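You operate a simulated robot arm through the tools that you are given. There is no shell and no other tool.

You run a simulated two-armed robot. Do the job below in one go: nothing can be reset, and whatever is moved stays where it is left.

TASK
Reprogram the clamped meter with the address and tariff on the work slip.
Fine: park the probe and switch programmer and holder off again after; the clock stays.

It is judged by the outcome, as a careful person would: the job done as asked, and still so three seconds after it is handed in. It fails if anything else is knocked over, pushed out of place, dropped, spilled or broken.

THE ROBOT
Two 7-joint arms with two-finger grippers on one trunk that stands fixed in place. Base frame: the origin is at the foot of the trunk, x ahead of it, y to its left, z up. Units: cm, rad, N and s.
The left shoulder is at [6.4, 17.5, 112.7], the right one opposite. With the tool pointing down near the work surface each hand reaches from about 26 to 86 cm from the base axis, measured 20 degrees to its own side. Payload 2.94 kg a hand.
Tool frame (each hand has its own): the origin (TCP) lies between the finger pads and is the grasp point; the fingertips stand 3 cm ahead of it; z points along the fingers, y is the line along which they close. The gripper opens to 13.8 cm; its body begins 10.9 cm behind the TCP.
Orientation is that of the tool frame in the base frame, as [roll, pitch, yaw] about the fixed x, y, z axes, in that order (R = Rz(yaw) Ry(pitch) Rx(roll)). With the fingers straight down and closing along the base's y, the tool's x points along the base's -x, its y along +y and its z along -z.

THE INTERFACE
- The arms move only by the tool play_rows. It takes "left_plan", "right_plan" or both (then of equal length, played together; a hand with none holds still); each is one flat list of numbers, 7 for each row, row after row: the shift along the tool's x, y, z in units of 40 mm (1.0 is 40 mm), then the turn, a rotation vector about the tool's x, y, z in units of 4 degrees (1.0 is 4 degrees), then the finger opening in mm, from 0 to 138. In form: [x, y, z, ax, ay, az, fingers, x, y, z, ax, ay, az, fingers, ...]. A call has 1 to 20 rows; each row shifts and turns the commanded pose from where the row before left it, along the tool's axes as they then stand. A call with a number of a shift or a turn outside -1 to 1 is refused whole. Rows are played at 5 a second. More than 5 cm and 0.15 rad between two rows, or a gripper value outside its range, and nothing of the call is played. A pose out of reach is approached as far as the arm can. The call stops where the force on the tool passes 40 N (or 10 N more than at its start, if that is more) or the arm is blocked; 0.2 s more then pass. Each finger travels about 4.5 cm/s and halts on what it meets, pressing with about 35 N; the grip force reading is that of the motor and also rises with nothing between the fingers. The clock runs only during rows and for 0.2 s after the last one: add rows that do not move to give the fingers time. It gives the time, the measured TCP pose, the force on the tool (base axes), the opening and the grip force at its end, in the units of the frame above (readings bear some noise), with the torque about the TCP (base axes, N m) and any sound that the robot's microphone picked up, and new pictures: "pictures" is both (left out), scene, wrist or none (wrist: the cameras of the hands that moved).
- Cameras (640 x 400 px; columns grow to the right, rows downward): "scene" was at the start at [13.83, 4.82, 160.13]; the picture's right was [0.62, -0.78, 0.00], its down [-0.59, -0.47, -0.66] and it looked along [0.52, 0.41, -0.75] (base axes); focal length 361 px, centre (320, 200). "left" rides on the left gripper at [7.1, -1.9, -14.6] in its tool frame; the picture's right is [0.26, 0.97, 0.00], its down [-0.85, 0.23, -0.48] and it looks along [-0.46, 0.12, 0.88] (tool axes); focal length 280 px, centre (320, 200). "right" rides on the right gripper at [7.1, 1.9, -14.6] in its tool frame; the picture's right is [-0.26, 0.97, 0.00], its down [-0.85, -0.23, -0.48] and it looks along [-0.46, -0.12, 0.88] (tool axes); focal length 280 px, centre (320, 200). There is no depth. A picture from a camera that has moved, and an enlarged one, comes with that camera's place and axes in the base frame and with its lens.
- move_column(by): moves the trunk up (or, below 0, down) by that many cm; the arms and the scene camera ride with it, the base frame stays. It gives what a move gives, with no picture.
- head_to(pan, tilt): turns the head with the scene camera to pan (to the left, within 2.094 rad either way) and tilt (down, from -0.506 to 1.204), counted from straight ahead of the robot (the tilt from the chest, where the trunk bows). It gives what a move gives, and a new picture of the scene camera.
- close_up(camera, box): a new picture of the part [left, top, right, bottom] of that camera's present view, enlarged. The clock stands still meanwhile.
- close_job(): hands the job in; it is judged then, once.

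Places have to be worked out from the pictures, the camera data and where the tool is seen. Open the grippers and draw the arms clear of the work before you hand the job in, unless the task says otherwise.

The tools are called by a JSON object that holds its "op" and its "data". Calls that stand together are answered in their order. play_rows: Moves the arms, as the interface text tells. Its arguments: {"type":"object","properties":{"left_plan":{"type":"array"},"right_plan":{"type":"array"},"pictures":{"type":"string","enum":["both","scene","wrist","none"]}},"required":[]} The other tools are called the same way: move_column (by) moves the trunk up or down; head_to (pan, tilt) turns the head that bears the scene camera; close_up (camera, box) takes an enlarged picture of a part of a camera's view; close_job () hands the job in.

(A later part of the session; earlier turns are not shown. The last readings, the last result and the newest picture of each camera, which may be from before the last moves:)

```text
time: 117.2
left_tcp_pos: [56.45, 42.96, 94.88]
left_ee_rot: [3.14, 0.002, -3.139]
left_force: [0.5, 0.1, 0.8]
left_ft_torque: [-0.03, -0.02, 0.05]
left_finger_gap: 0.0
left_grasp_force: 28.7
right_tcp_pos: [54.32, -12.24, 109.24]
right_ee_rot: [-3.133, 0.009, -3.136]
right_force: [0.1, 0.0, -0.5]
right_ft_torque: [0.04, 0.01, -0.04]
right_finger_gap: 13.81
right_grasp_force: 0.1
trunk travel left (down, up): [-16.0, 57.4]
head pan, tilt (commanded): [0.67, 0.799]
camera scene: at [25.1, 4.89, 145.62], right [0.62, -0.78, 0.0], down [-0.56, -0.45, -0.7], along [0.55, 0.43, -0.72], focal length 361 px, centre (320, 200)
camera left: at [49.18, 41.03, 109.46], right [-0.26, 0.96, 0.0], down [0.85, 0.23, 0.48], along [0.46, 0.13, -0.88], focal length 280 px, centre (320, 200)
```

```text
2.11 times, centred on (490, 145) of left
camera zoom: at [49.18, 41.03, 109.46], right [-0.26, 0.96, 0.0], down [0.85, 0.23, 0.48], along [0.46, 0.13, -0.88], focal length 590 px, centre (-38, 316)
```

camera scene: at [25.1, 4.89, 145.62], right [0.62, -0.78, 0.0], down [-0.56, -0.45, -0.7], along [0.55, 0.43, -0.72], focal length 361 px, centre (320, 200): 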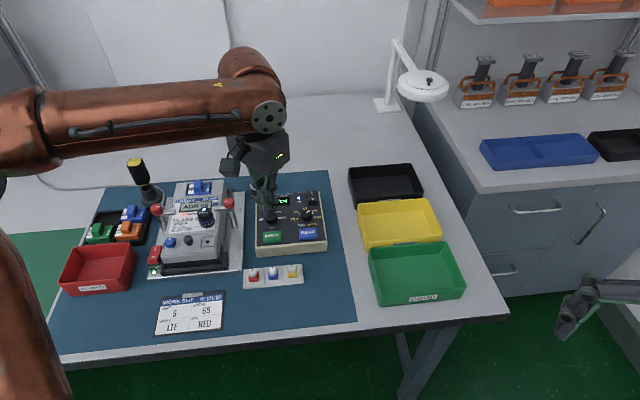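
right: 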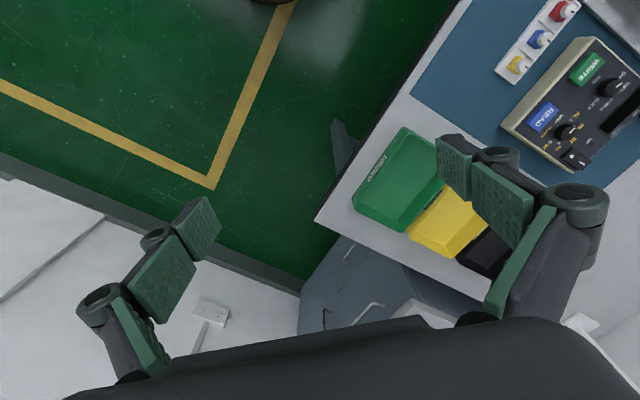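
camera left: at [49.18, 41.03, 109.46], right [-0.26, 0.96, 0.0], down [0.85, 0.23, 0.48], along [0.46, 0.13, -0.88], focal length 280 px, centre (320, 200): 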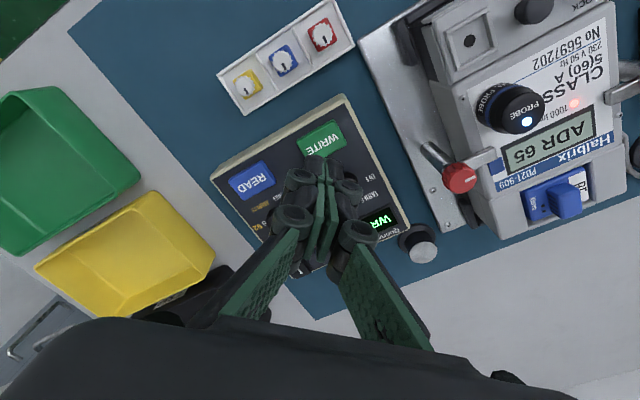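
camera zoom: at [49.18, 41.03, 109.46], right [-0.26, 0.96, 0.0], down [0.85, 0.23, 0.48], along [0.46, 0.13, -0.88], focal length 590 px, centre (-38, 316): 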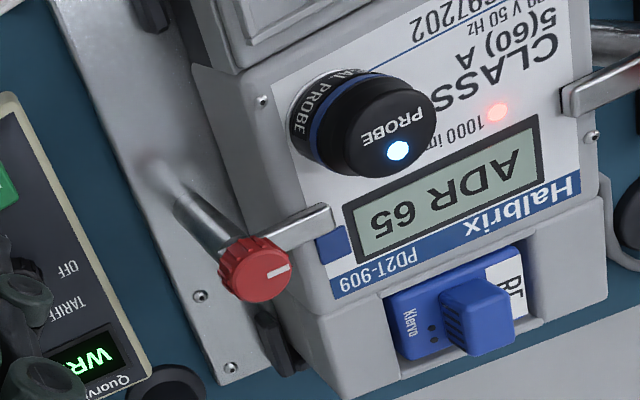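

"WRITTEN", and the meter shows "ADR 65". Next the tariff: back to the value knob at [65.54, 41.09] to turn 4→5.

{"op": "play_rows", "data": {"left_plan": [-0.568, -0.118, 0, 0, 0, 0, 10, -0.568, -0.118, 0, 0, 0, 0, 25, -0.568, -0.118, 0, 0, 0, 0, 40, -0.568, -0.118, 0, 0, 0, 0, 40, 0, 0, 0.4, 0, 0, 0, 40, 0, 0, 0.4, 0, 0, 0, 40, 0, 0, 0.4, 0, 0, 0, 40, 0, 0, 0.4, 0, 0, 0, 40, 0, 0, 0.05, 0, 0, 0, 40, 0, 0, 0, 0, 0, 0, 40], "pictures": "wrist"}}

{"op": "close_up", "data": {"camera": "left", "box": [220, 80, 420, 205]}}

{"op": "close_up", "data": {"camera": "scene", "box": [240, 160, 340, 250]}}

```text
time: 119.4
left_tcp_pos: [65.45, 41.23, 88.2]
left_ee_rot: [3.141, 0.002, -3.14]
left_force: [-0.2, 0.5, 0.5]
left_ft_torque: [0.02, 0.0, 0.02]
left_finger_gap: 3.99
left_grasp_force: 0.2
right_tcp_pos: [54.39, -12.17, 109.18]
right_ee_rot: [-3.134, 0.009, -3.136]
right_force: [-0.3, 0.0, -0.2]
right_ft_torque: [0.0, 0.01, 0.01]
right_finger_gap: 13.81
right_grasp_force: 0.1
trunk travel left (down, up): [-16.0, 57.4]
head pan, tilt (commanded): [0.67, 0.799]
camera left: at [58.23, 39.21, 102.75], right [-0.26, 0.96, 0.0], down [0.85, 0.23, 0.48], along [0.46, 0.13, -0.88], focal length 280 px, centre (320, 200)
```

left: 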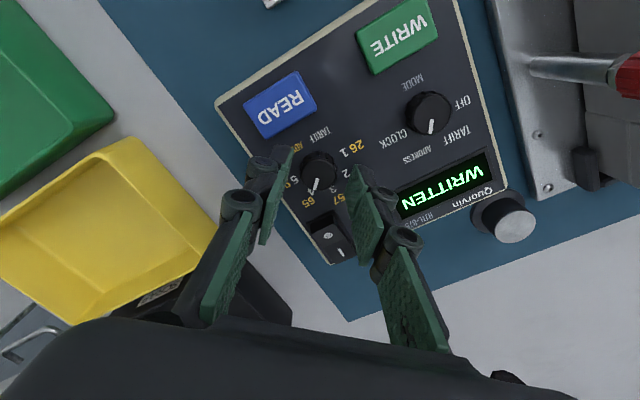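

```text
3.20 times, centred on (320, 142) of left
camera zoom: at [58.23, 39.21, 102.75], right [-0.26, 0.96, 0.0], down [0.85, 0.23, 0.48], along [0.46, 0.13, -0.88], focal length 897 px, centre (320, 384)
```

zoom: 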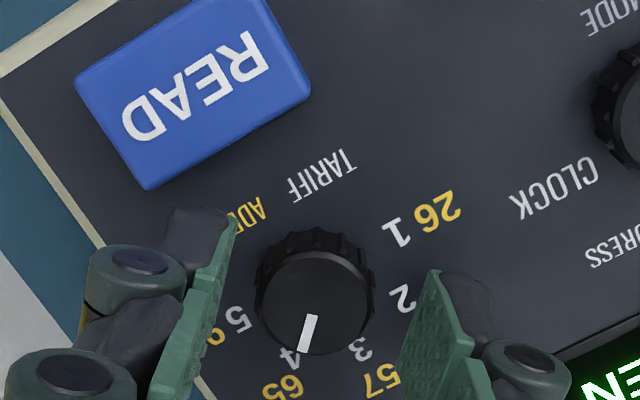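

```text
4.44 times, centred on (290, 205) of scene
camera zoom: at [25.16, 4.94, 145.61], right [0.62, -0.78, 0.0], down [-0.56, -0.45, -0.7], along [0.55, 0.43, -0.72], focal length 1604 px, centre (453, 178)
```

zoom: 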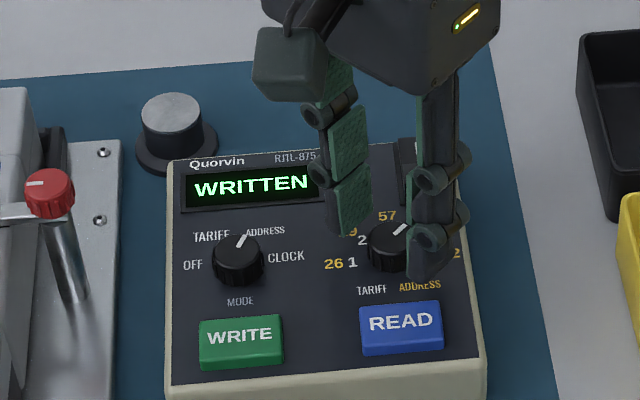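

Aligned, "WRITTEN" showing. I'll narrow to 34 mm, lower around the knob, grip it and turn 45° clockwise.

{"op": "play_rows", "data": {"left_plan": [-0.02, -0.035, 0, 0, 0, 0, 35, 0, 0, 0.12, 0, 0, 0, 35, 0, 0, 0.12, 0, 0, 0, 35, 0, 0, 0.06, 0, 0, 0, 35, 0, 0, 0, 0, 0, 0, 25, 0, 0, 0, 0, 0, 0, 12, 0, 0, 0, 0, 0, 0, 12, 0, 0, 0, 0, 0, 0, 12], "pictures": "wrist"}}

{"op": "close_up", "data": {"camera": "left", "box": [220, 80, 420, 205]}}

```text
time: 121.2
left_tcp_pos: [65.45, 41.06, 87.07]
left_ee_rot: [3.142, 0.0, -3.14]
left_force: [0.0, 1.5, -0.6]
left_ft_torque: [0.04, -0.05, 0.0]
left_finger_gap: 2.33
left_grasp_force: 44.6
right_tcp_pos: [54.36, -12.14, 109.15]
right_ee_rot: [-3.133, 0.009, -3.135]
right_force: [-1.0, -1.1, 0.0]
right_ft_torque: [-0.01, 0.03, 0.03]
right_finger_gap: 13.8
right_grasp_force: 0.0
trunk travel left (down, up): [-16.0, 57.4]
head pan, tilt (commanded): [0.67, 0.799]
camera left: at [58.3, 39.12, 101.59], right [-0.26, 0.96, 0.0], down [0.85, 0.23, 0.48], along [0.46, 0.13, -0.88], focal length 280 px, centre (320, 200)
```

left: 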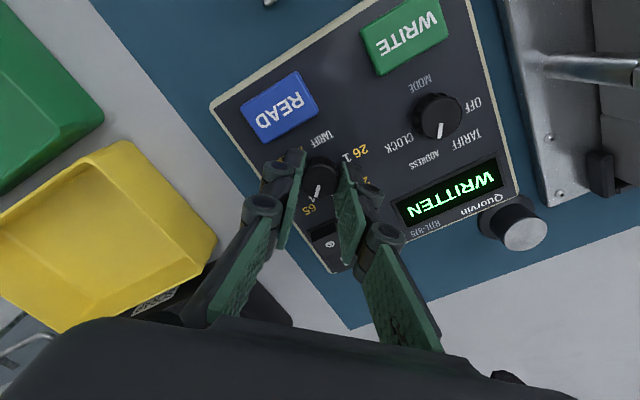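

```text
3.20 times, centred on (320, 142) of left
camera zoom: at [58.3, 39.12, 101.59], right [-0.26, 0.96, 0.0], down [0.85, 0.23, 0.48], along [0.46, 0.13, -0.88], focal length 897 px, centre (320, 384)
```

zoom: 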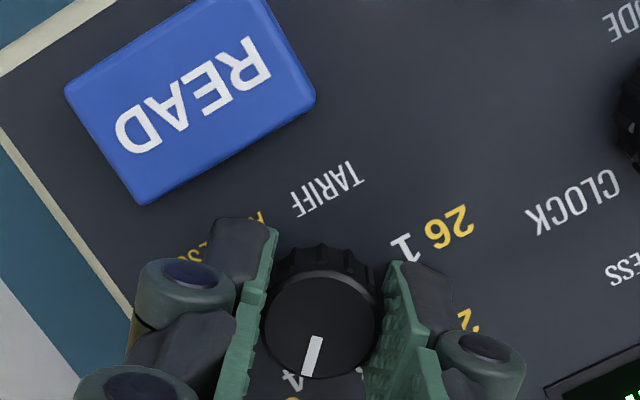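

Good grip. Turning clockwise 45° to position 5.

{"op": "play_rows", "data": {"left_plan": [0, 0, 0, 0, 0, 0.9, 12, 0, 0, 0, 0, 0, 0.95, 12, 0, 0, 0, 0, 0, 0.95, 12, 0, 0, 0, 0, 0, 0.95, 12, 0, 0, 0, 0, 0, 0.95, 12, 0, 0, 0, 0, 0, 0.95, 12, 0, 0, 0, 0, 0, 0.95, 12, 0, 0, 0, 0, 0, 0.95, 12, 0, 0, 0, 0, 0, 0.95, 12, 0, 0, 0, 0, 0, 0.95, 12, 0, 0, 0, 0, 0, 0.95, 12, 0, 0, 0, 0, 0, 0.85, 12, 0, 0, 0, 0, 0, 0, 12], "pictures": "both"}}

{"op": "close_up", "data": {"camera": "scene", "box": [240, 160, 340, 250]}}

{"op": "close_up", "data": {"camera": "left", "box": [220, 80, 420, 205]}}

```text
time: 124.0
left_tcp_pos: [65.54, 41.12, 86.83]
left_ee_rot: [3.141, 0.0, 2.355]
left_force: [-1.2, 3.9, 1.0]
left_ft_torque: [0.16, 0.02, 0.01]
left_finger_gap: 2.32
left_grasp_force: 44.7
right_tcp_pos: [54.38, -12.08, 109.14]
right_ee_rot: [-3.134, 0.01, -3.137]
right_force: [-0.5, 1.3, -0.6]
right_ft_torque: [-0.01, 0.0, 0.01]
right_finger_gap: 13.79
right_grasp_force: 0.2
trunk travel left (down, up): [-16.0, 57.4]
head pan, tilt (commanded): [0.67, 0.799]
camera scene: at [25.13, 5.01, 145.61], right [0.62, -0.78, 0.0], down [-0.56, -0.45, -0.7], along [0.55, 0.43, -0.72], focal length 361 px, centre (320, 200)
camera left: at [59.0, 44.71, 101.59], right [0.5, 0.87, 0.0], down [0.76, -0.44, 0.48], along [0.41, -0.24, -0.88], focal length 280 px, centre (320, 200)
```

scene: 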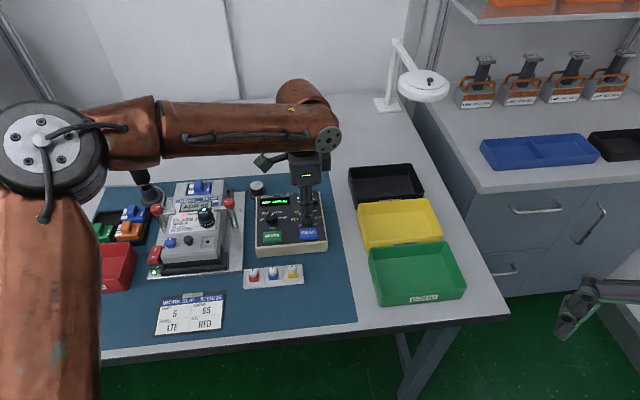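
left: 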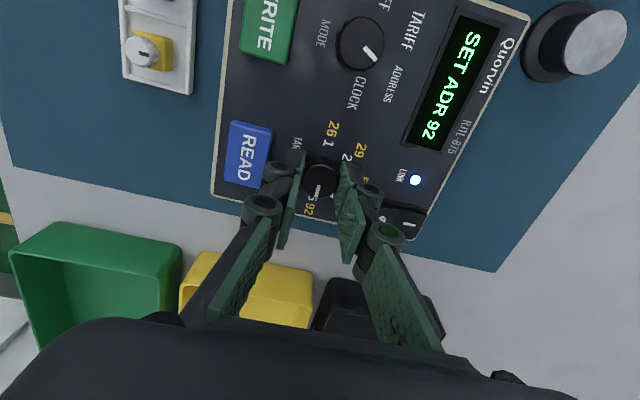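

```text
4.44 times, centred on (290, 205) of scene
camera zoom: at [25.13, 5.01, 145.61], right [0.62, -0.78, 0.0], down [-0.56, -0.45, -0.7], along [0.55, 0.43, -0.72], focal length 1604 px, centre (453, 178)
```

zoom: 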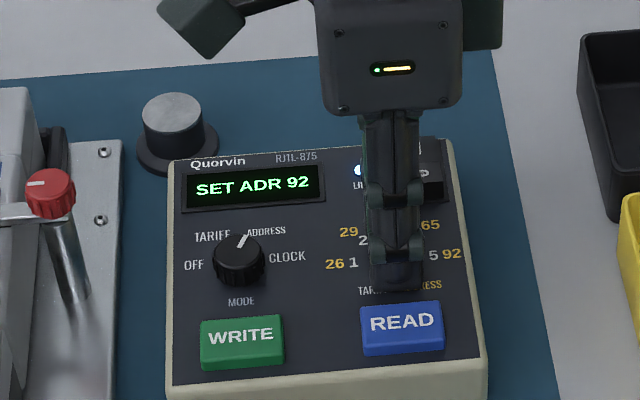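

```text
3.20 times, centred on (320, 142) of left
camera zoom: at [59.0, 44.71, 101.59], right [0.5, 0.87, 0.0], down [0.76, -0.44, 0.48], along [0.41, -0.24, -0.88], focal length 897 px, centre (320, 384)
```

zoom: 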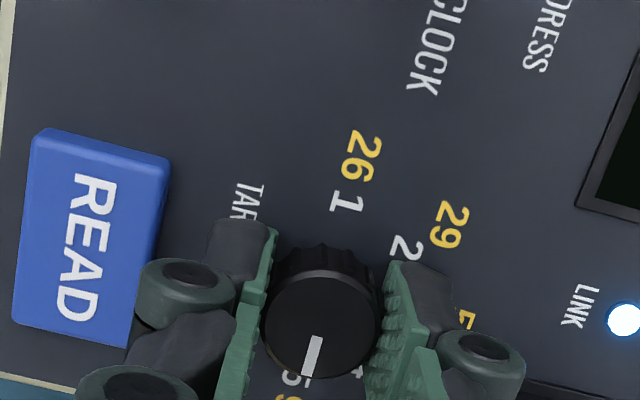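

"SET ADR 92" = position 5. I'll release, rise, and go to the mode knob at [60.06, 46.62] to turn it back one step to TARIFF.

{"op": "play_rows", "data": {"left_plan": [0, 0, 0, 0, 0, 0, 28, 0, 0, 0, 0, 0, 0, 33, 0, 0, 0, 0, 0, 0, 33, 0, 0, -0.2, 0, 0, 0, 33, 0, 0, -0.5, 0, 0, 0, 33, 0, 0, -0.7, 0, 0, 0, 34, 0, 0, -0.4, 0, 0, 0, 35, 0.647, 0, 0, 0, 0, 0, 35, 0.647, 0, 0, 0, 0, 0, 35, 0.646, 0, 0, 0, 0, 0, 35, 0, 0, 0.4, 0, 0, 0, 35, 0, 0, 0.5, 0, 0, 0, 35, 0, 0, 0.5, 0, 0, 0, 35, 0, 0, 0.05, 0, 0, 0, 35, 0, 0, 0, 0, 0, 0, 35], "pictures": "wrist"}}

{"op": "close_up", "data": {"camera": "left", "box": [220, 80, 420, 205]}}

{"op": "close_up", "data": {"camera": "scene", "box": [240, 160, 340, 250]}}

```text
time: 127.2
left_tcp_pos: [59.98, 46.49, 88.35]
left_ee_rot: [3.141, -0.001, 2.358]
left_force: [0.4, -0.5, 0.5]
left_ft_torque: [-0.02, 0.0, 0.01]
left_finger_gap: 3.48
left_grasp_force: 0.1
right_tcp_pos: [54.48, -12.18, 109.21]
right_ee_rot: [-3.134, 0.009, -3.136]
right_force: [-0.3, -0.2, 0.1]
right_ft_torque: [0.0, -0.06, -0.01]
right_finger_gap: 13.8
right_grasp_force: 0.1
trunk travel left (down, up): [-16.0, 57.4]
head pan, tilt (commanded): [0.67, 0.799]
camera left: at [53.57, 50.14, 102.96], right [0.5, 0.87, 0.0], down [0.76, -0.44, 0.48], along [0.41, -0.23, -0.88], focal length 280 px, centre (320, 200)
```

left: 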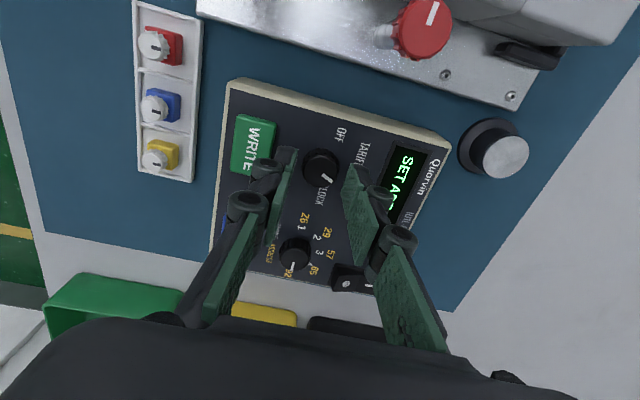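

```text
3.20 times, centred on (320, 142) of left
camera zoom: at [53.57, 50.14, 102.96], right [0.5, 0.87, 0.0], down [0.76, -0.44, 0.48], along [0.41, -0.23, -0.88], focal length 897 px, centre (320, 384)
```

zoom: 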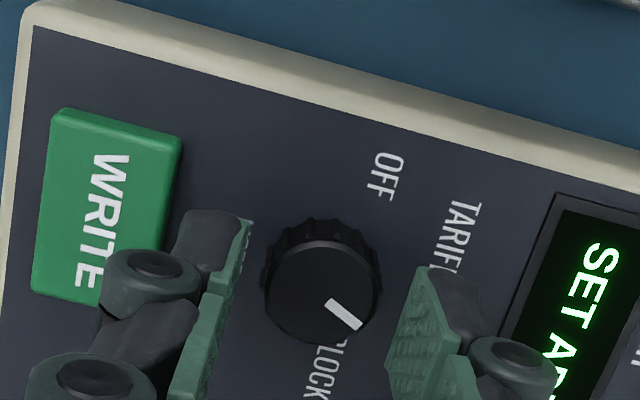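

```text
4.44 times, centred on (290, 205) of scene
camera zoom: at [25.16, 4.96, 145.61], right [0.62, -0.78, 0.0], down [-0.56, -0.45, -0.7], along [0.55, 0.43, -0.72], focal length 1604 px, centre (453, 178)
```

zoom: 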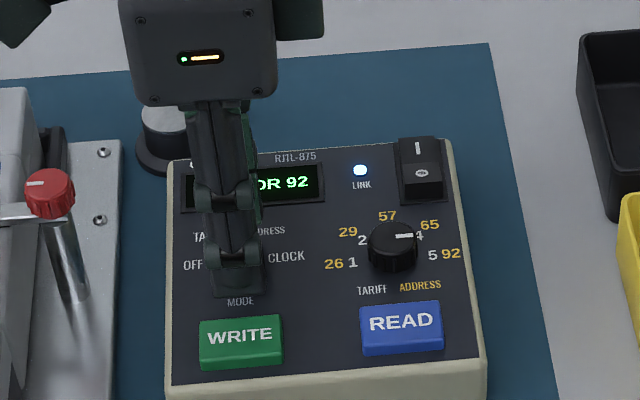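

The hand is centred on the mode knob with the fingers clear of WRITE. Lowering, gripping, then turning 50° counter-clockwise to TARIFF.

{"op": "play_rows", "data": {"left_plan": [0, 0, 0.12, 0, 0, 0, 35, 0, 0, 0.12, 0, 0, 0, 35, 0, 0, 0.09, 0, 0, 0, 35, 0, 0, 0, 0, 0, 0, 25, 0, 0, 0, 0, 0, 0, 12, 0, 0, 0, 0, 0, 0, 12, 0, 0, 0, 0, 0, 0, 12], "pictures": "wrist"}}

```text
time: 128.8
left_tcp_pos: [60.01, 46.63, 87.07]
left_ee_rot: [3.141, -0.001, 2.357]
left_force: [2.2, 0.9, 0.0]
left_ft_torque: [0.02, -0.08, 0.0]
left_finger_gap: 2.31
left_grasp_force: 44.7
right_tcp_pos: [54.58, -12.06, 108.98]
right_ee_rot: [-3.133, 0.009, -3.138]
right_force: [-0.6, 0.8, -0.3]
right_ft_torque: [-0.02, -0.02, 0.0]
right_finger_gap: 13.8
right_grasp_force: 0.1
trunk travel left (down, up): [-16.0, 57.4]
head pan, tilt (commanded): [0.67, 0.799]
camera left: at [53.54, 50.17, 101.64], right [0.5, 0.87, 0.0], down [0.76, -0.44, 0.48], along [0.41, -0.24, -0.88], focal length 280 px, centre (320, 200)
```

left: 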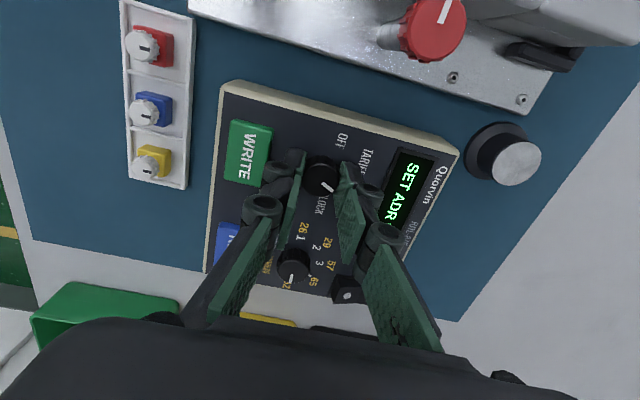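

Clean grip. Turning 50° counter-clockwise (toward TARIFF).

{"op": "play_rows", "data": {"left_plan": [0, 0, 0, 0, 0, -0.8, 12, 0, 0, 0, 0, 0, -0.9, 12, 0, 0, 0, 0, 0, -0.9, 12, 0, 0, 0, 0, 0, -0.9, 12, 0, 0, 0, 0, 0, -0.9, 12, 0, 0, 0, 0, 0, -0.9, 12, 0, 0, 0, 0, 0, -0.9, 12, 0, 0, 0, 0, 0, -0.9, 12, 0, 0, 0, 0, 0, -0.9, 12, 0, 0, 0, 0, 0, -0.9, 12, 0, 0, 0, 0, 0, -0.9, 12, 0, 0, 0, 0, 0, -0.9, 12, 0, 0, 0, 0, 0, -0.9, 12, 0, 0, 0, 0, 0, -0.9, 12, 0, 0, 0, 0, 0, 0, 12], "pictures": "both"}}

{"op": "close_up", "data": {"camera": "left", "box": [220, 80, 420, 205]}}

{"op": "close_up", "data": {"camera": "scene", "box": [240, 160, 340, 250]}}

```text
time: 132.0
left_tcp_pos: [60.09, 46.54, 87.07]
left_ee_rot: [-3.141, 0.0, -3.05]
left_force: [0.9, 4.7, -3.4]
left_ft_torque: [0.1, -0.15, 0.04]
left_finger_gap: 2.28
left_grasp_force: 45.2
right_tcp_pos: [54.45, -12.17, 109.19]
right_ee_rot: [-3.136, 0.009, -3.137]
right_force: [0.2, 0.1, -0.1]
right_ft_torque: [0.02, -0.04, -0.02]
right_finger_gap: 13.79
right_grasp_force: 0.0
trunk travel left (down, up): [-16.0, 57.4]
head pan, tilt (commanded): [0.67, 0.799]
camera scene: at [25.19, 5.05, 145.6], right [0.62, -0.78, 0.0], down [-0.56, -0.45, -0.7], along [0.55, 0.43, -0.72], focal length 361 px, centre (320, 200)
camera left: at [53.06, 44.04, 101.64], right [-0.35, 0.94, 0.0], down [0.82, 0.31, 0.48], along [0.45, 0.17, -0.88], focal length 280 px, centre (320, 200)
```

scene: 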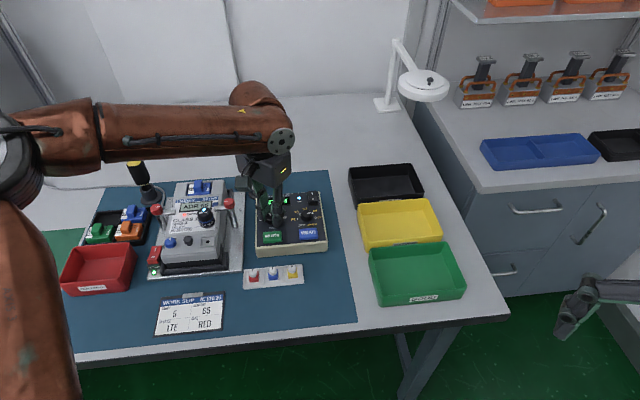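
left: 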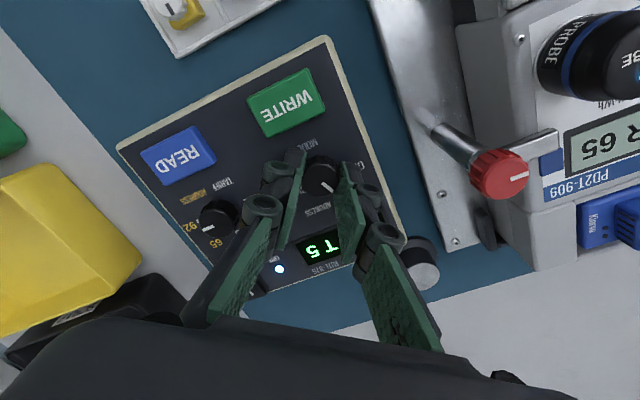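

```text
3.20 times, centred on (320, 142) of left
camera zoom: at [53.06, 44.04, 101.64], right [-0.35, 0.94, 0.0], down [0.82, 0.31, 0.48], along [0.45, 0.17, -0.88], focal length 897 px, centre (320, 384)
```

zoom: 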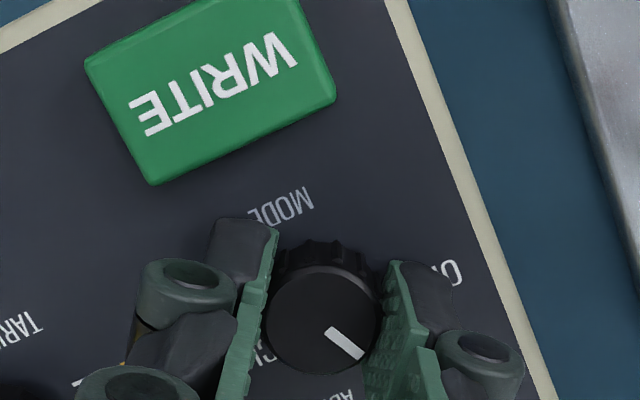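

```text
4.44 times, centred on (290, 205) of scene
camera zoom: at [25.19, 5.05, 145.6], right [0.62, -0.78, 0.0], down [-0.56, -0.45, -0.7], along [0.55, 0.43, -0.72], focal length 1604 px, centre (453, 178)
```

zoom: 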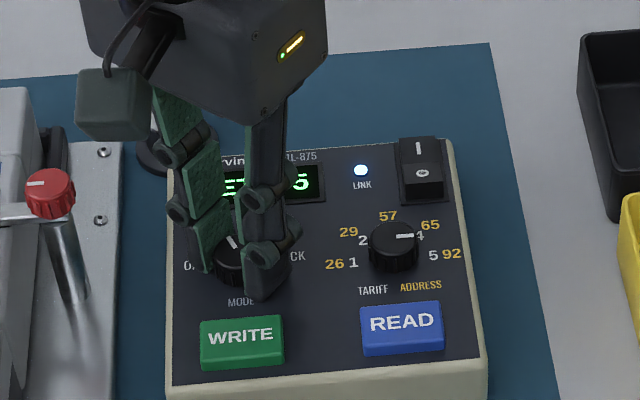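

Display ends "T5". I'll release, rise, move above WRITE with closed fingers, and verify the display before pressing.

{"op": "play_rows", "data": {"left_plan": [0, 0, 0, 0, 0, 0, 28, 0, 0, 0, 0, 0, 0, 33, 0, 0, 0, 0, 0, 0, 33, 0, 0, -0.2, 0, 0, 0, 33, 0, 0, -0.5, 0, 0, 0, 33, 0, 0, -0.7, 0, 0, 0, 33, 0, 0, -0.6, 0, 0, 0, 20, 0.33, -0.26, 0, 0, 0, 0, 5, 0.33, -0.26, 0, 0, 0, 0, 0, 0.34, -0.264, 0, 0, 0, 0, 0, 0, 0, 0, 0, 0, 0, 0], "pictures": "both"}}

{"op": "close_up", "data": {"camera": "left", "box": [200, 50, 440, 250]}}

{"op": "close_up", "data": {"camera": "scene", "box": [240, 160, 340, 250]}}

```text
time: 134.4
left_tcp_pos: [56.41, 43.03, 95.06]
left_ee_rot: [-3.142, -0.001, -3.052]
left_force: [0.0, -0.4, -0.4]
left_ft_torque: [0.01, -0.02, 0.0]
left_finger_gap: 0.0
left_grasp_force: 28.5
right_tcp_pos: [54.37, -12.16, 109.04]
right_ee_rot: [-3.136, 0.01, -3.136]
right_force: [0.0, 0.5, -0.1]
right_ft_torque: [0.01, 0.02, -0.03]
right_finger_gap: 13.77
right_grasp_force: 0.1
trunk travel left (down, up): [-16.0, 57.4]
head pan, tilt (commanded): [0.67, 0.799]
camera scene: at [25.17, 4.97, 145.6], right [0.62, -0.78, 0.0], down [-0.56, -0.45, -0.7], along [0.55, 0.43, -0.72], focal length 361 px, centre (320, 200)
camera left: at [49.35, 40.56, 109.61], right [-0.35, 0.94, 0.0], down [0.82, 0.3, 0.48], along [0.45, 0.17, -0.88], focal length 280 px, centre (320, 200)
```

scene: 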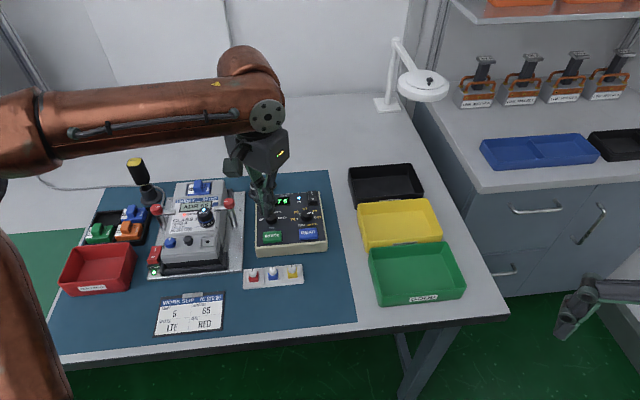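
left: 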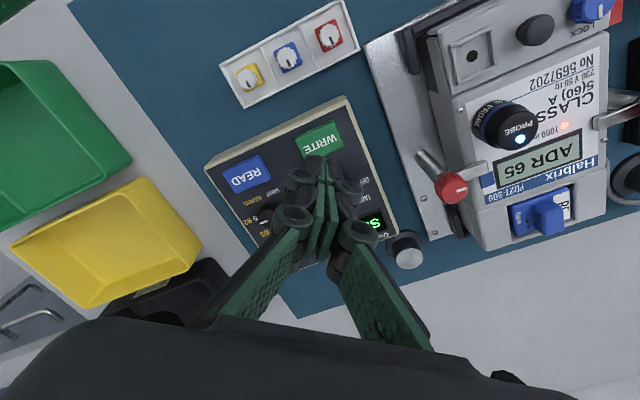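

```text
2.00 times, centred on (320, 150) of left
camera zoom: at [49.35, 40.56, 109.61], right [-0.35, 0.94, 0.0], down [0.82, 0.3, 0.48], along [0.45, 0.17, -0.88], focal length 561 px, centre (320, 300)
```

zoom: 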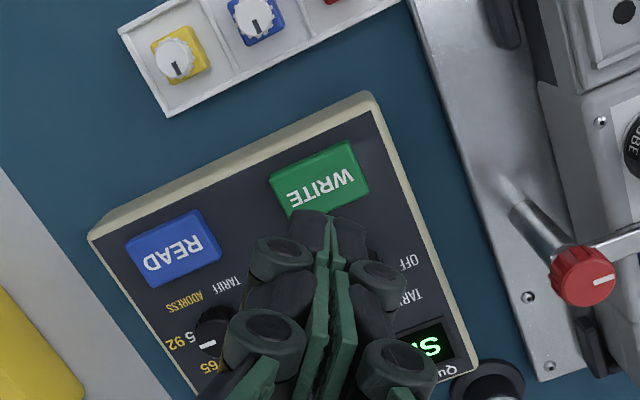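

```text
4.44 times, centred on (290, 205) of scene
camera zoom: at [25.17, 4.97, 145.6], right [0.62, -0.78, 0.0], down [-0.56, -0.45, -0.7], along [0.55, 0.43, -0.72], focal length 1604 px, centre (453, 178)
```

zoom: 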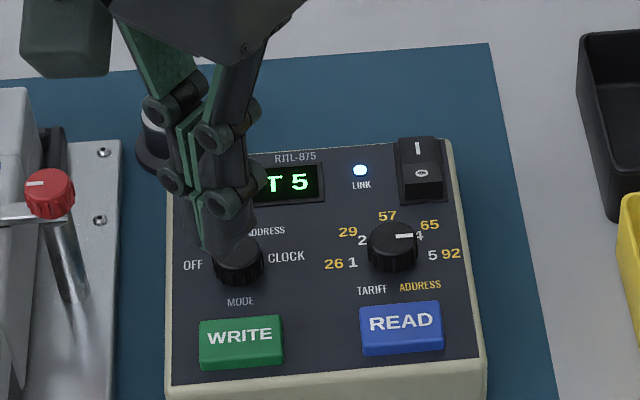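

The display shows "SET T 5". Pressing WRITE at the same spot.

{"op": "play_rows", "data": {"left_plan": [0, 0, 0.3, 0, 0, 0, 0, 0, 0, 0.4, 0, 0, 0, 0, 0, 0, 0.4, 0, 0, 0, 0, 0, 0, 0.4, 0, 0, 0, 0, 0, 0, 0.25, 0, 0, 0, 0, 0, 0, 0.08, 0, 0, 0, 0, 0, 0, 0.05, 0, 0, 0, 0, 0, 0, 0.05, 0, 0, 0, 0, 0, 0, 0.05, 0, 0, 0, 0, 0, 0, 0.05, 0, 0, 0, 0], "pictures": "scene"}}

{"op": "close_up", "data": {"camera": "scene", "box": [160, 160, 340, 260]}}

```text
time: 136.6
left_tcp_pos: [56.22, 43.07, 87.0]
left_ee_rot: [3.141, 0.002, -3.051]
left_force: [-0.9, 1.9, 8.4]
left_ft_torque: [0.11, 0.04, 0.0]
left_finger_gap: 0.6
left_grasp_force: 28.9
right_tcp_pos: [54.32, -12.08, 109.11]
right_ee_rot: [-3.134, 0.011, -3.136]
right_force: [-0.4, -0.4, -0.2]
right_ft_torque: [0.02, 0.01, -0.01]
right_finger_gap: 13.79
right_grasp_force: 0.0
trunk travel left (down, up): [-16.0, 57.4]
head pan, tilt (commanded): [0.67, 0.799]
heard: click
camera scene: at [25.06, 4.94, 145.64], right [0.62, -0.78, 0.0], down [-0.56, -0.45, -0.7], along [0.55, 0.43, -0.72], focal length 361 px, centre (320, 200)
```

scene: 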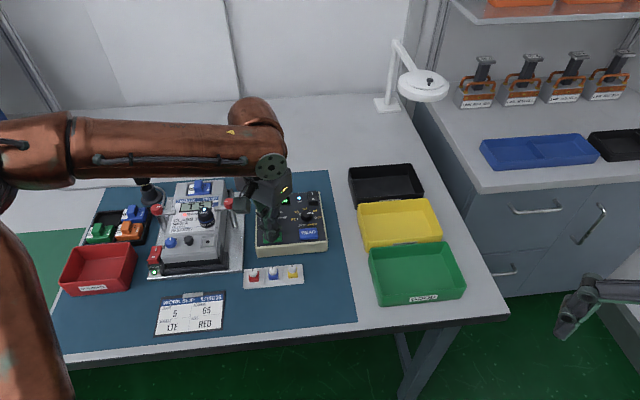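

```text
3.56 times, centred on (250, 210) of scene
camera zoom: at [25.06, 4.94, 145.64], right [0.62, -0.78, 0.0], down [-0.56, -0.45, -0.7], along [0.55, 0.43, -0.72], focal length 1283 px, centre (569, 164)
```

zoom: 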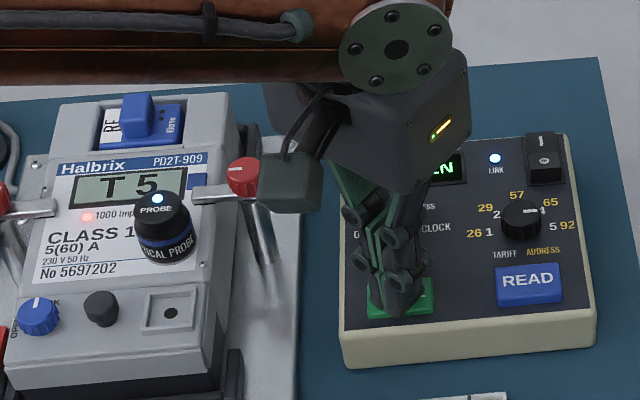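

"T 5" on the meter and "...EN" on the programmer: the tariff is written. Now I'll rise and return the mode knob to OFF as it was found.

{"op": "play_rows", "data": {"left_plan": [0, 0, -0.3, 0, 0, 0, 0, 0, 0, -0.5, 0, 0, 0, 0, 0, 0, -0.6, 0, 0, 0, 0, 0, 0, -0.55, 0, 0, 0, 10, -0.327, 0.266, 0, 0, 0, 0, 25, -0.327, 0.266, 0, 0, 0, 0, 36, -0.327, 0.265, 0, 0, 0, 0, 36, 0, 0, 0.4, 0, 0, 0, 36, 0, 0, 0.5, 0, 0, 0, 36, 0, 0, 0.5, 0, 0, 0, 36, 0, 0, 0.2, 0, 0, 0, 36, 0, 0, 0, 0, 0, 0, 36], "pictures": "wrist"}}

{"op": "close_up", "data": {"camera": "left", "box": [220, 80, 420, 205]}}

{"op": "close_up", "data": {"camera": "scene", "box": [160, 160, 340, 260]}}

```text
time: 139.2
left_tcp_pos: [60.04, 46.65, 88.4]
left_ee_rot: [3.139, 0.0, -3.052]
left_force: [-0.1, -0.1, 0.3]
left_ft_torque: [0.0, -0.01, -0.01]
left_finger_gap: 3.61
left_grasp_force: 0.1
right_tcp_pos: [54.46, -12.21, 109.18]
right_ee_rot: [-3.134, 0.01, -3.135]
right_force: [0.0, 0.1, 0.0]
right_ft_torque: [0.01, 0.04, 0.04]
right_finger_gap: 13.79
right_grasp_force: 0.2
trunk travel left (down, up): [-16.0, 57.4]
head pan, tilt (commanded): [0.67, 0.799]
camera left: at [52.92, 44.03, 102.98], right [-0.35, 0.94, 0.0], down [0.82, 0.3, 0.48], along [0.45, 0.17, -0.88], focal length 280 px, centre (320, 200)
```

left: 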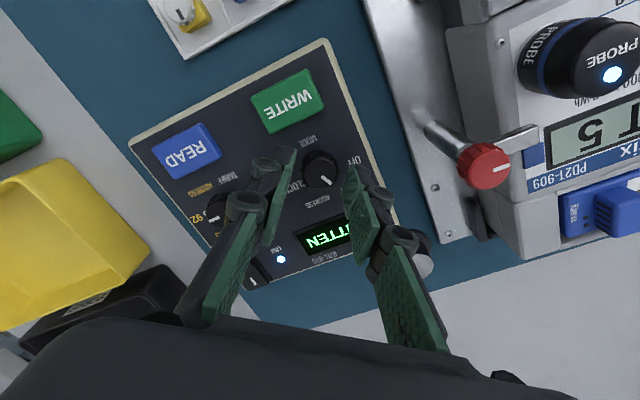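

```text
3.20 times, centred on (320, 142) of left
camera zoom: at [52.92, 44.03, 102.98], right [-0.35, 0.94, 0.0], down [0.82, 0.3, 0.48], along [0.45, 0.17, -0.88], focal length 897 px, centre (320, 384)
```

zoom: 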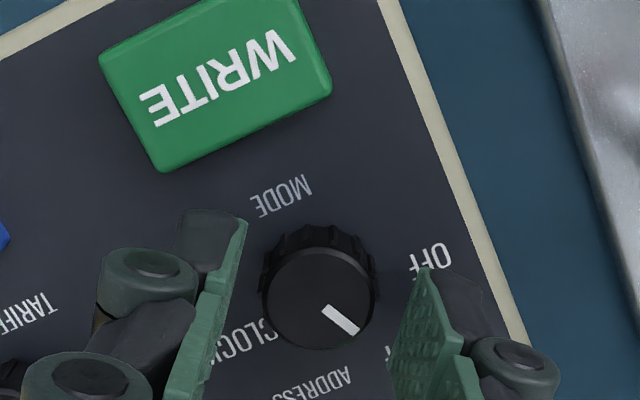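

```text
3.56 times, centred on (250, 210) of scene
camera zoom: at [25.14, 4.96, 145.61], right [0.62, -0.78, 0.0], down [-0.56, -0.45, -0.7], along [0.55, 0.43, -0.72], focal length 1283 px, centre (569, 164)
```

zoom: 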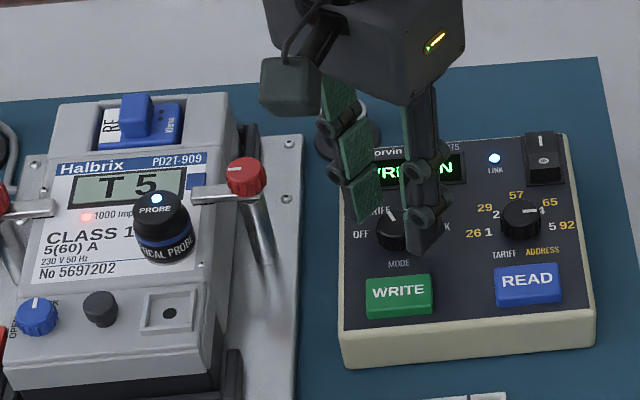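

"WRITTEN" with "T 5" on the meter. Lowering onto the mode knob, gripping and turning 50° counter-clockwise to OFF.

{"op": "play_rows", "data": {"left_plan": [0, 0, 0.12, 0, 0, 0, 36, 0, 0, 0.12, 0, 0, 0, 36, 0, 0, 0.1, 0, 0, 0, 36, 0, 0, 0, 0, 0, 0, 25, 0, 0, 0, 0, 0, 0, 12, 0, 0, 0, 0, 0, 0, 12, 0, 0, 0, 0, 0, 0, 12], "pictures": "none"}}

{"op": "play_rows", "data": {"left_plan": [0, 0, 0, 0, 0, -0.8, 12, 0, 0, 0, 0, 0, -0.9, 12, 0, 0, 0, 0, 0, -0.9, 12, 0, 0, 0, 0, 0, -0.9, 12, 0, 0, 0, 0, 0, -0.9, 12, 0, 0, 0, 0, 0, -0.9, 12, 0, 0, 0, 0, 0, -0.9, 12, 0, 0, 0, 0, 0, -0.9, 12, 0, 0, 0, 0, 0, -0.9, 12, 0, 0, 0, 0, 0, -0.9, 12, 0, 0, 0, 0, 0, -0.9, 12, 0, 0, 0, 0, 0, -0.9, 12, 0, 0, 0, 0, 0, -0.9, 12, 0, 0, 0, 0, 0, -0.9, 12, 0, 0, 0, 0, 0, 0, 12], "pictures": "both"}}

{"op": "close_up", "data": {"camera": "left", "box": [220, 80, 420, 205]}}

{"op": "close_up", "data": {"camera": "scene", "box": [160, 160, 340, 260]}}

```text
time: 140.8
left_tcp_pos: [59.88, 46.61, 87.05]
left_ee_rot: [3.14, 0.002, -3.053]
left_force: [-0.3, -0.3, -2.2]
left_ft_torque: [0.02, -0.28, 0.01]
left_finger_gap: 2.28
left_grasp_force: 45.1
right_tcp_pos: [54.55, -12.1, 109.09]
right_ee_rot: [-3.133, 0.008, -3.135]
right_force: [0.0, 0.9, 0.1]
right_ft_torque: [-0.01, 0.02, 0.02]
right_finger_gap: 13.81
right_grasp_force: 0.1
trunk travel left (down, up): [-16.0, 57.4]
head pan, tilt (commanded): [0.67, 0.799]
```

```text
time: 144.0
left_tcp_pos: [59.95, 46.54, 86.96]
left_ee_rot: [3.141, -0.001, -2.181]
left_force: [-2.3, -6.6, -7.0]
left_ft_torque: [-0.03, -0.08, 0.02]
left_finger_gap: 2.31
left_grasp_force: 44.7
right_tcp_pos: [54.56, -12.13, 109.13]
right_ee_rot: [-3.134, 0.009, -3.138]
right_force: [-0.3, -1.0, 0.3]
right_ft_torque: [-0.03, -0.01, -0.01]
right_finger_gap: 13.8
right_grasp_force: 0.0
trunk travel left (down, up): [-16.0, 57.4]
head pan, tilt (commanded): [0.67, 0.799]
camera scene: at [25.19, 4.94, 145.6], right [0.62, -0.78, 0.0], down [-0.56, -0.45, -0.7], along [0.55, 0.43, -0.72], focal length 361 px, centre (320, 200)
camera left: at [57.4, 39.62, 101.59], right [-0.94, 0.34, 0.0], down [0.3, 0.83, 0.48], along [0.16, 0.45, -0.88], focal length 280 px, centre (320, 200)
```

scene: 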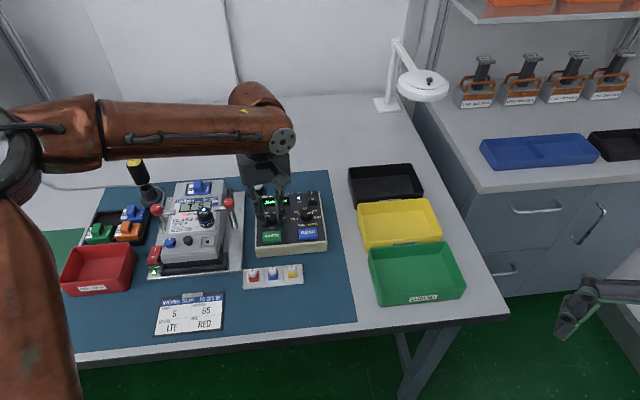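
left: 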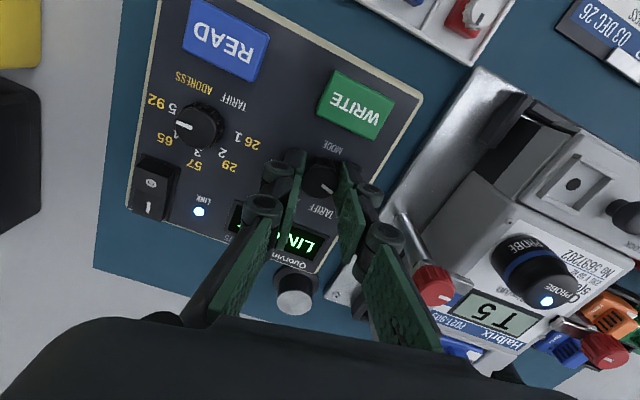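

```text
3.20 times, centred on (320, 142) of left
camera zoom: at [57.4, 39.62, 101.59], right [-0.94, 0.34, 0.0], down [0.3, 0.83, 0.48], along [0.16, 0.45, -0.88], focal length 897 px, centre (320, 384)
```

zoom: 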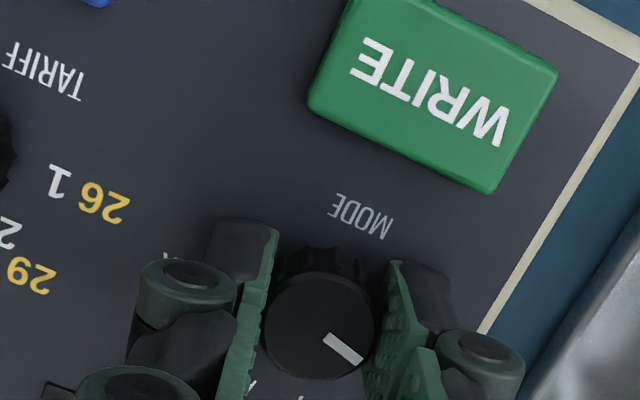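

```text
3.56 times, centred on (250, 210) of scene
camera zoom: at [25.19, 4.94, 145.6], right [0.62, -0.78, 0.0], down [-0.56, -0.45, -0.7], along [0.55, 0.43, -0.72], focal length 1283 px, centre (569, 164)
```

zoom: 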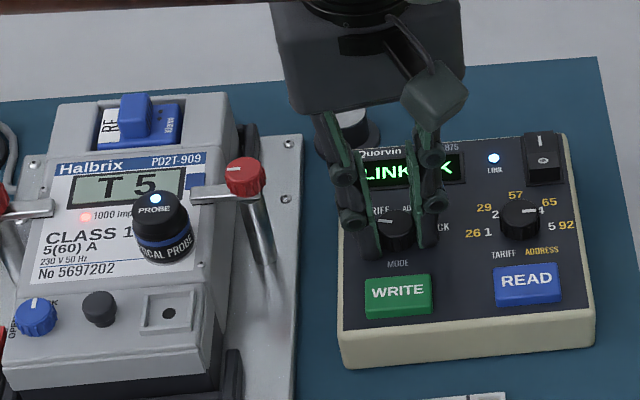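

Mode is back at OFF ("LINK OK"). I'll release, rise, and go over to the probe on the meter with the fingers open 54 mm at the earlier grip yaw.

{"op": "play_rows", "data": {"left_plan": [0, 0, 0, 0, 0, 0, 30, 0, 0, 0, 0, 0, 0, 36, 0, 0, -0.2, 0, 0, 0, 36, 0, 0, -0.5, 0, 0, 0.7, 36, 0, 0, -0.8, 0, 0, 0.7, 36, 0, 0, -0.9, 0, 0, 0.7, 40, 0, 0, -0.9, 0, 0, 0.7, 46, 0.094, 0.672, 0, 0, 0, 0, 54, 0.094, 0.672, 0, 0, 0, 0, 54, 0.094, 0.672, 0, 0, 0, 0, 54, 0.094, 0.672, 0, 0, 0, 0, 54, 0.094, 0.672, 0, 0, 0, 0, 54, 0, 0, 0, 0, 0, 0, 54], "pictures": "both"}}

{"op": "close_up", "data": {"camera": "left", "box": [220, 60, 420, 185]}}

{"op": "close_up", "data": {"camera": "scene", "box": [160, 160, 340, 260]}}

```text
time: 146.8
left_tcp_pos: [49.23, 54.95, 100.19]
left_ee_rot: [-3.141, 0.003, -2.375]
left_force: [-0.5, -0.7, 0.4]
left_ft_torque: [-0.01, 0.01, 0.0]
left_finger_gap: 5.4
left_grasp_force: 0.0
right_tcp_pos: [54.36, -12.24, 109.12]
right_ee_rot: [-3.135, 0.009, -3.138]
right_force: [0.1, -1.4, 0.2]
right_ft_torque: [0.03, -0.03, -0.02]
right_finger_gap: 13.83
right_grasp_force: 0.1
trunk travel left (down, up): [-16.0, 57.4]
head pan, tilt (commanded): [0.67, 0.799]
camera scene: at [25.12, 4.88, 145.62], right [0.62, -0.78, 0.0], down [-0.56, -0.44, -0.7], along [0.55, 0.43, -0.72], focal length 361 px, centre (320, 200)
camera left: at [45.31, 48.57, 114.79], right [-0.86, 0.51, 0.0], down [0.45, 0.75, 0.48], along [0.25, 0.41, -0.88], focal length 280 px, centre (320, 200)
```

scene: 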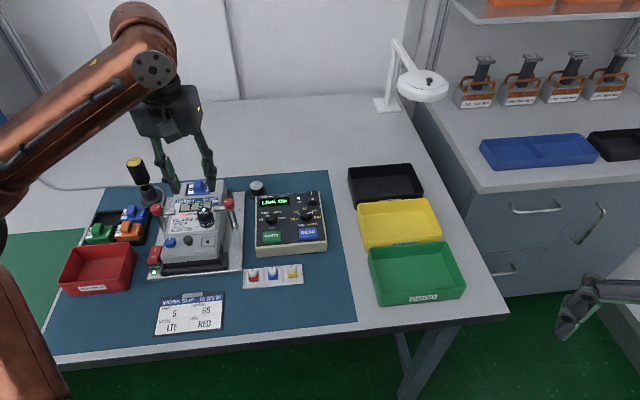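
left: 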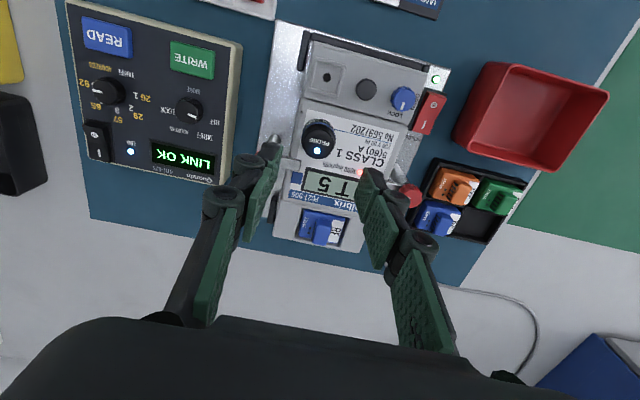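

```text
3.20 times, centred on (320, 122) of left
camera zoom: at [45.31, 48.57, 114.79], right [-0.86, 0.51, 0.0], down [0.45, 0.75, 0.48], along [0.25, 0.41, -0.88], focal length 897 px, centre (320, 448)
```

zoom: 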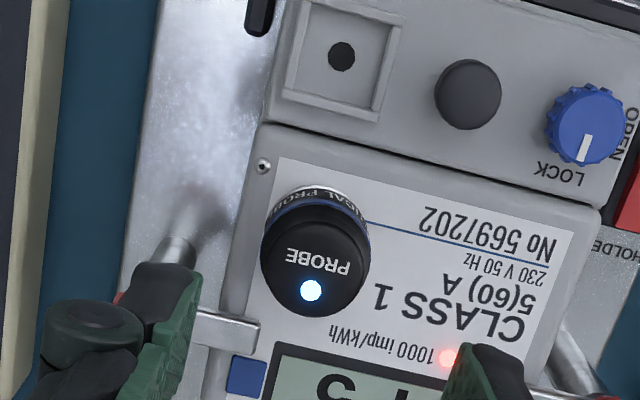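

```text
3.56 times, centred on (250, 210) of scene
camera zoom: at [25.12, 4.88, 145.62], right [0.62, -0.78, 0.0], down [-0.56, -0.44, -0.7], along [0.55, 0.43, -0.72], focal length 1283 px, centre (569, 164)
```

zoom: 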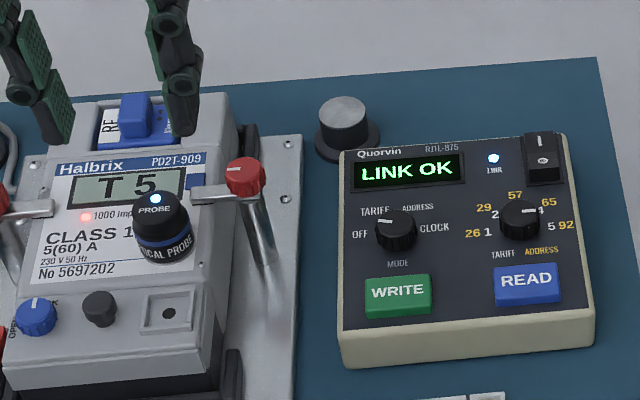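

Probe is seen at [49.23, 54.85], within 1 mm of my axis. Descending around it and gripping.

{"op": "play_rows", "data": {"left_plan": [0, -0.015, 0.5, 0, 0, 0, 54, 0, 0, 0.5, 0, 0, 0, 54, 0, 0, 0.5, 0, 0, 0, 54, 0, 0, 0.5, 0, 0, 0, 54, 0, 0, 0.3, 0, 0, 0, 54, 0, 0, 0.1, 0, 0, 0, 54, 0, 0, 0, 0, 0, 0, 54, 0, 0, 0, 0, 0, 0, 44, 0, 0, 0, 0, 0, 0, 36, 0, 0, 0, 0, 0, 0, 20, 0, 0, 0, 0, 0, 0, 20, 0, 0, 0, 0, 0, 0, 20], "pictures": "both"}}

{"op": "close_up", "data": {"camera": "scene", "box": [170, 185, 240, 245]}}

```text
time: 149.4
left_tcp_pos: [49.25, 55.01, 90.58]
left_ee_rot: [-3.141, 0.002, -2.376]
left_force: [0.5, 0.4, -0.4]
left_ft_torque: [-0.01, -0.01, -0.03]
left_finger_gap: 3.1
left_grasp_force: 22.2
right_tcp_pos: [54.4, -12.11, 109.15]
right_ee_rot: [-3.136, 0.009, -3.137]
right_force: [-0.3, -0.7, 0.1]
right_ft_torque: [-0.03, 0.01, -0.04]
right_finger_gap: 13.8
right_grasp_force: 0.1
trunk travel left (down, up): [-16.0, 57.4]
head pan, tilt (commanded): [0.67, 0.799]
camera scene: at [25.15, 4.98, 145.61], right [0.62, -0.78, 0.0], down [-0.56, -0.45, -0.7], along [0.55, 0.43, -0.72], focal length 361 px, centre (320, 200)
camera left: at [45.39, 48.59, 105.22], right [-0.86, 0.51, 0.0], down [0.45, 0.75, 0.48], along [0.25, 0.41, -0.88], focal length 280 px, centre (320, 200)
```

scene: 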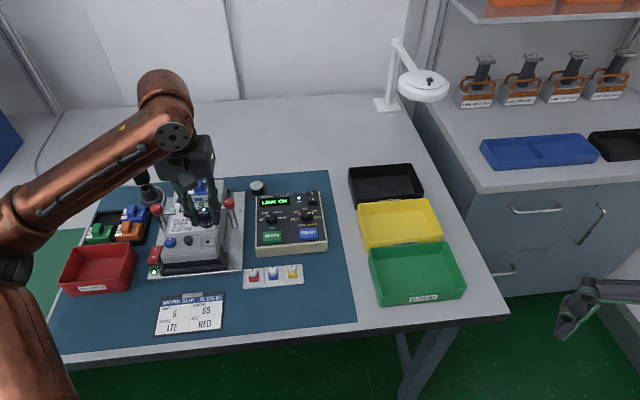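
left: 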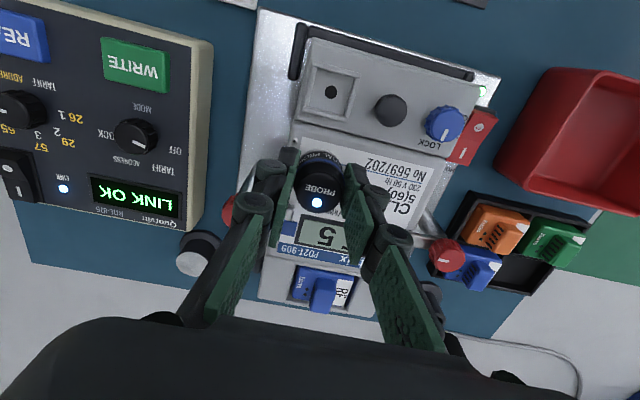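

```text
6.67 times, centred on (205, 215) of scene
camera zoom: at [25.15, 4.98, 145.61], right [0.62, -0.78, 0.0], down [-0.56, -0.45, -0.7], along [0.55, 0.43, -0.72], focal length 2406 px, centre (1087, 100)
```

zoom: 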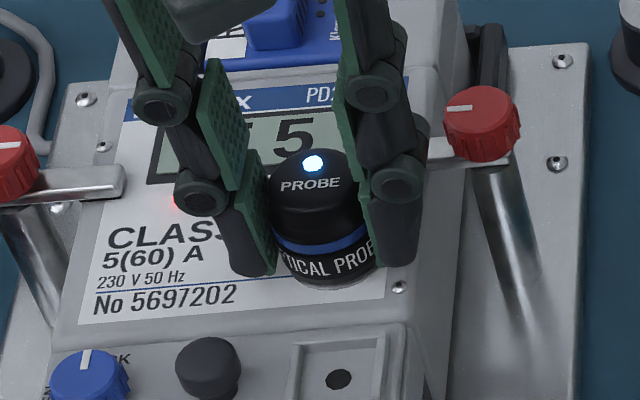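

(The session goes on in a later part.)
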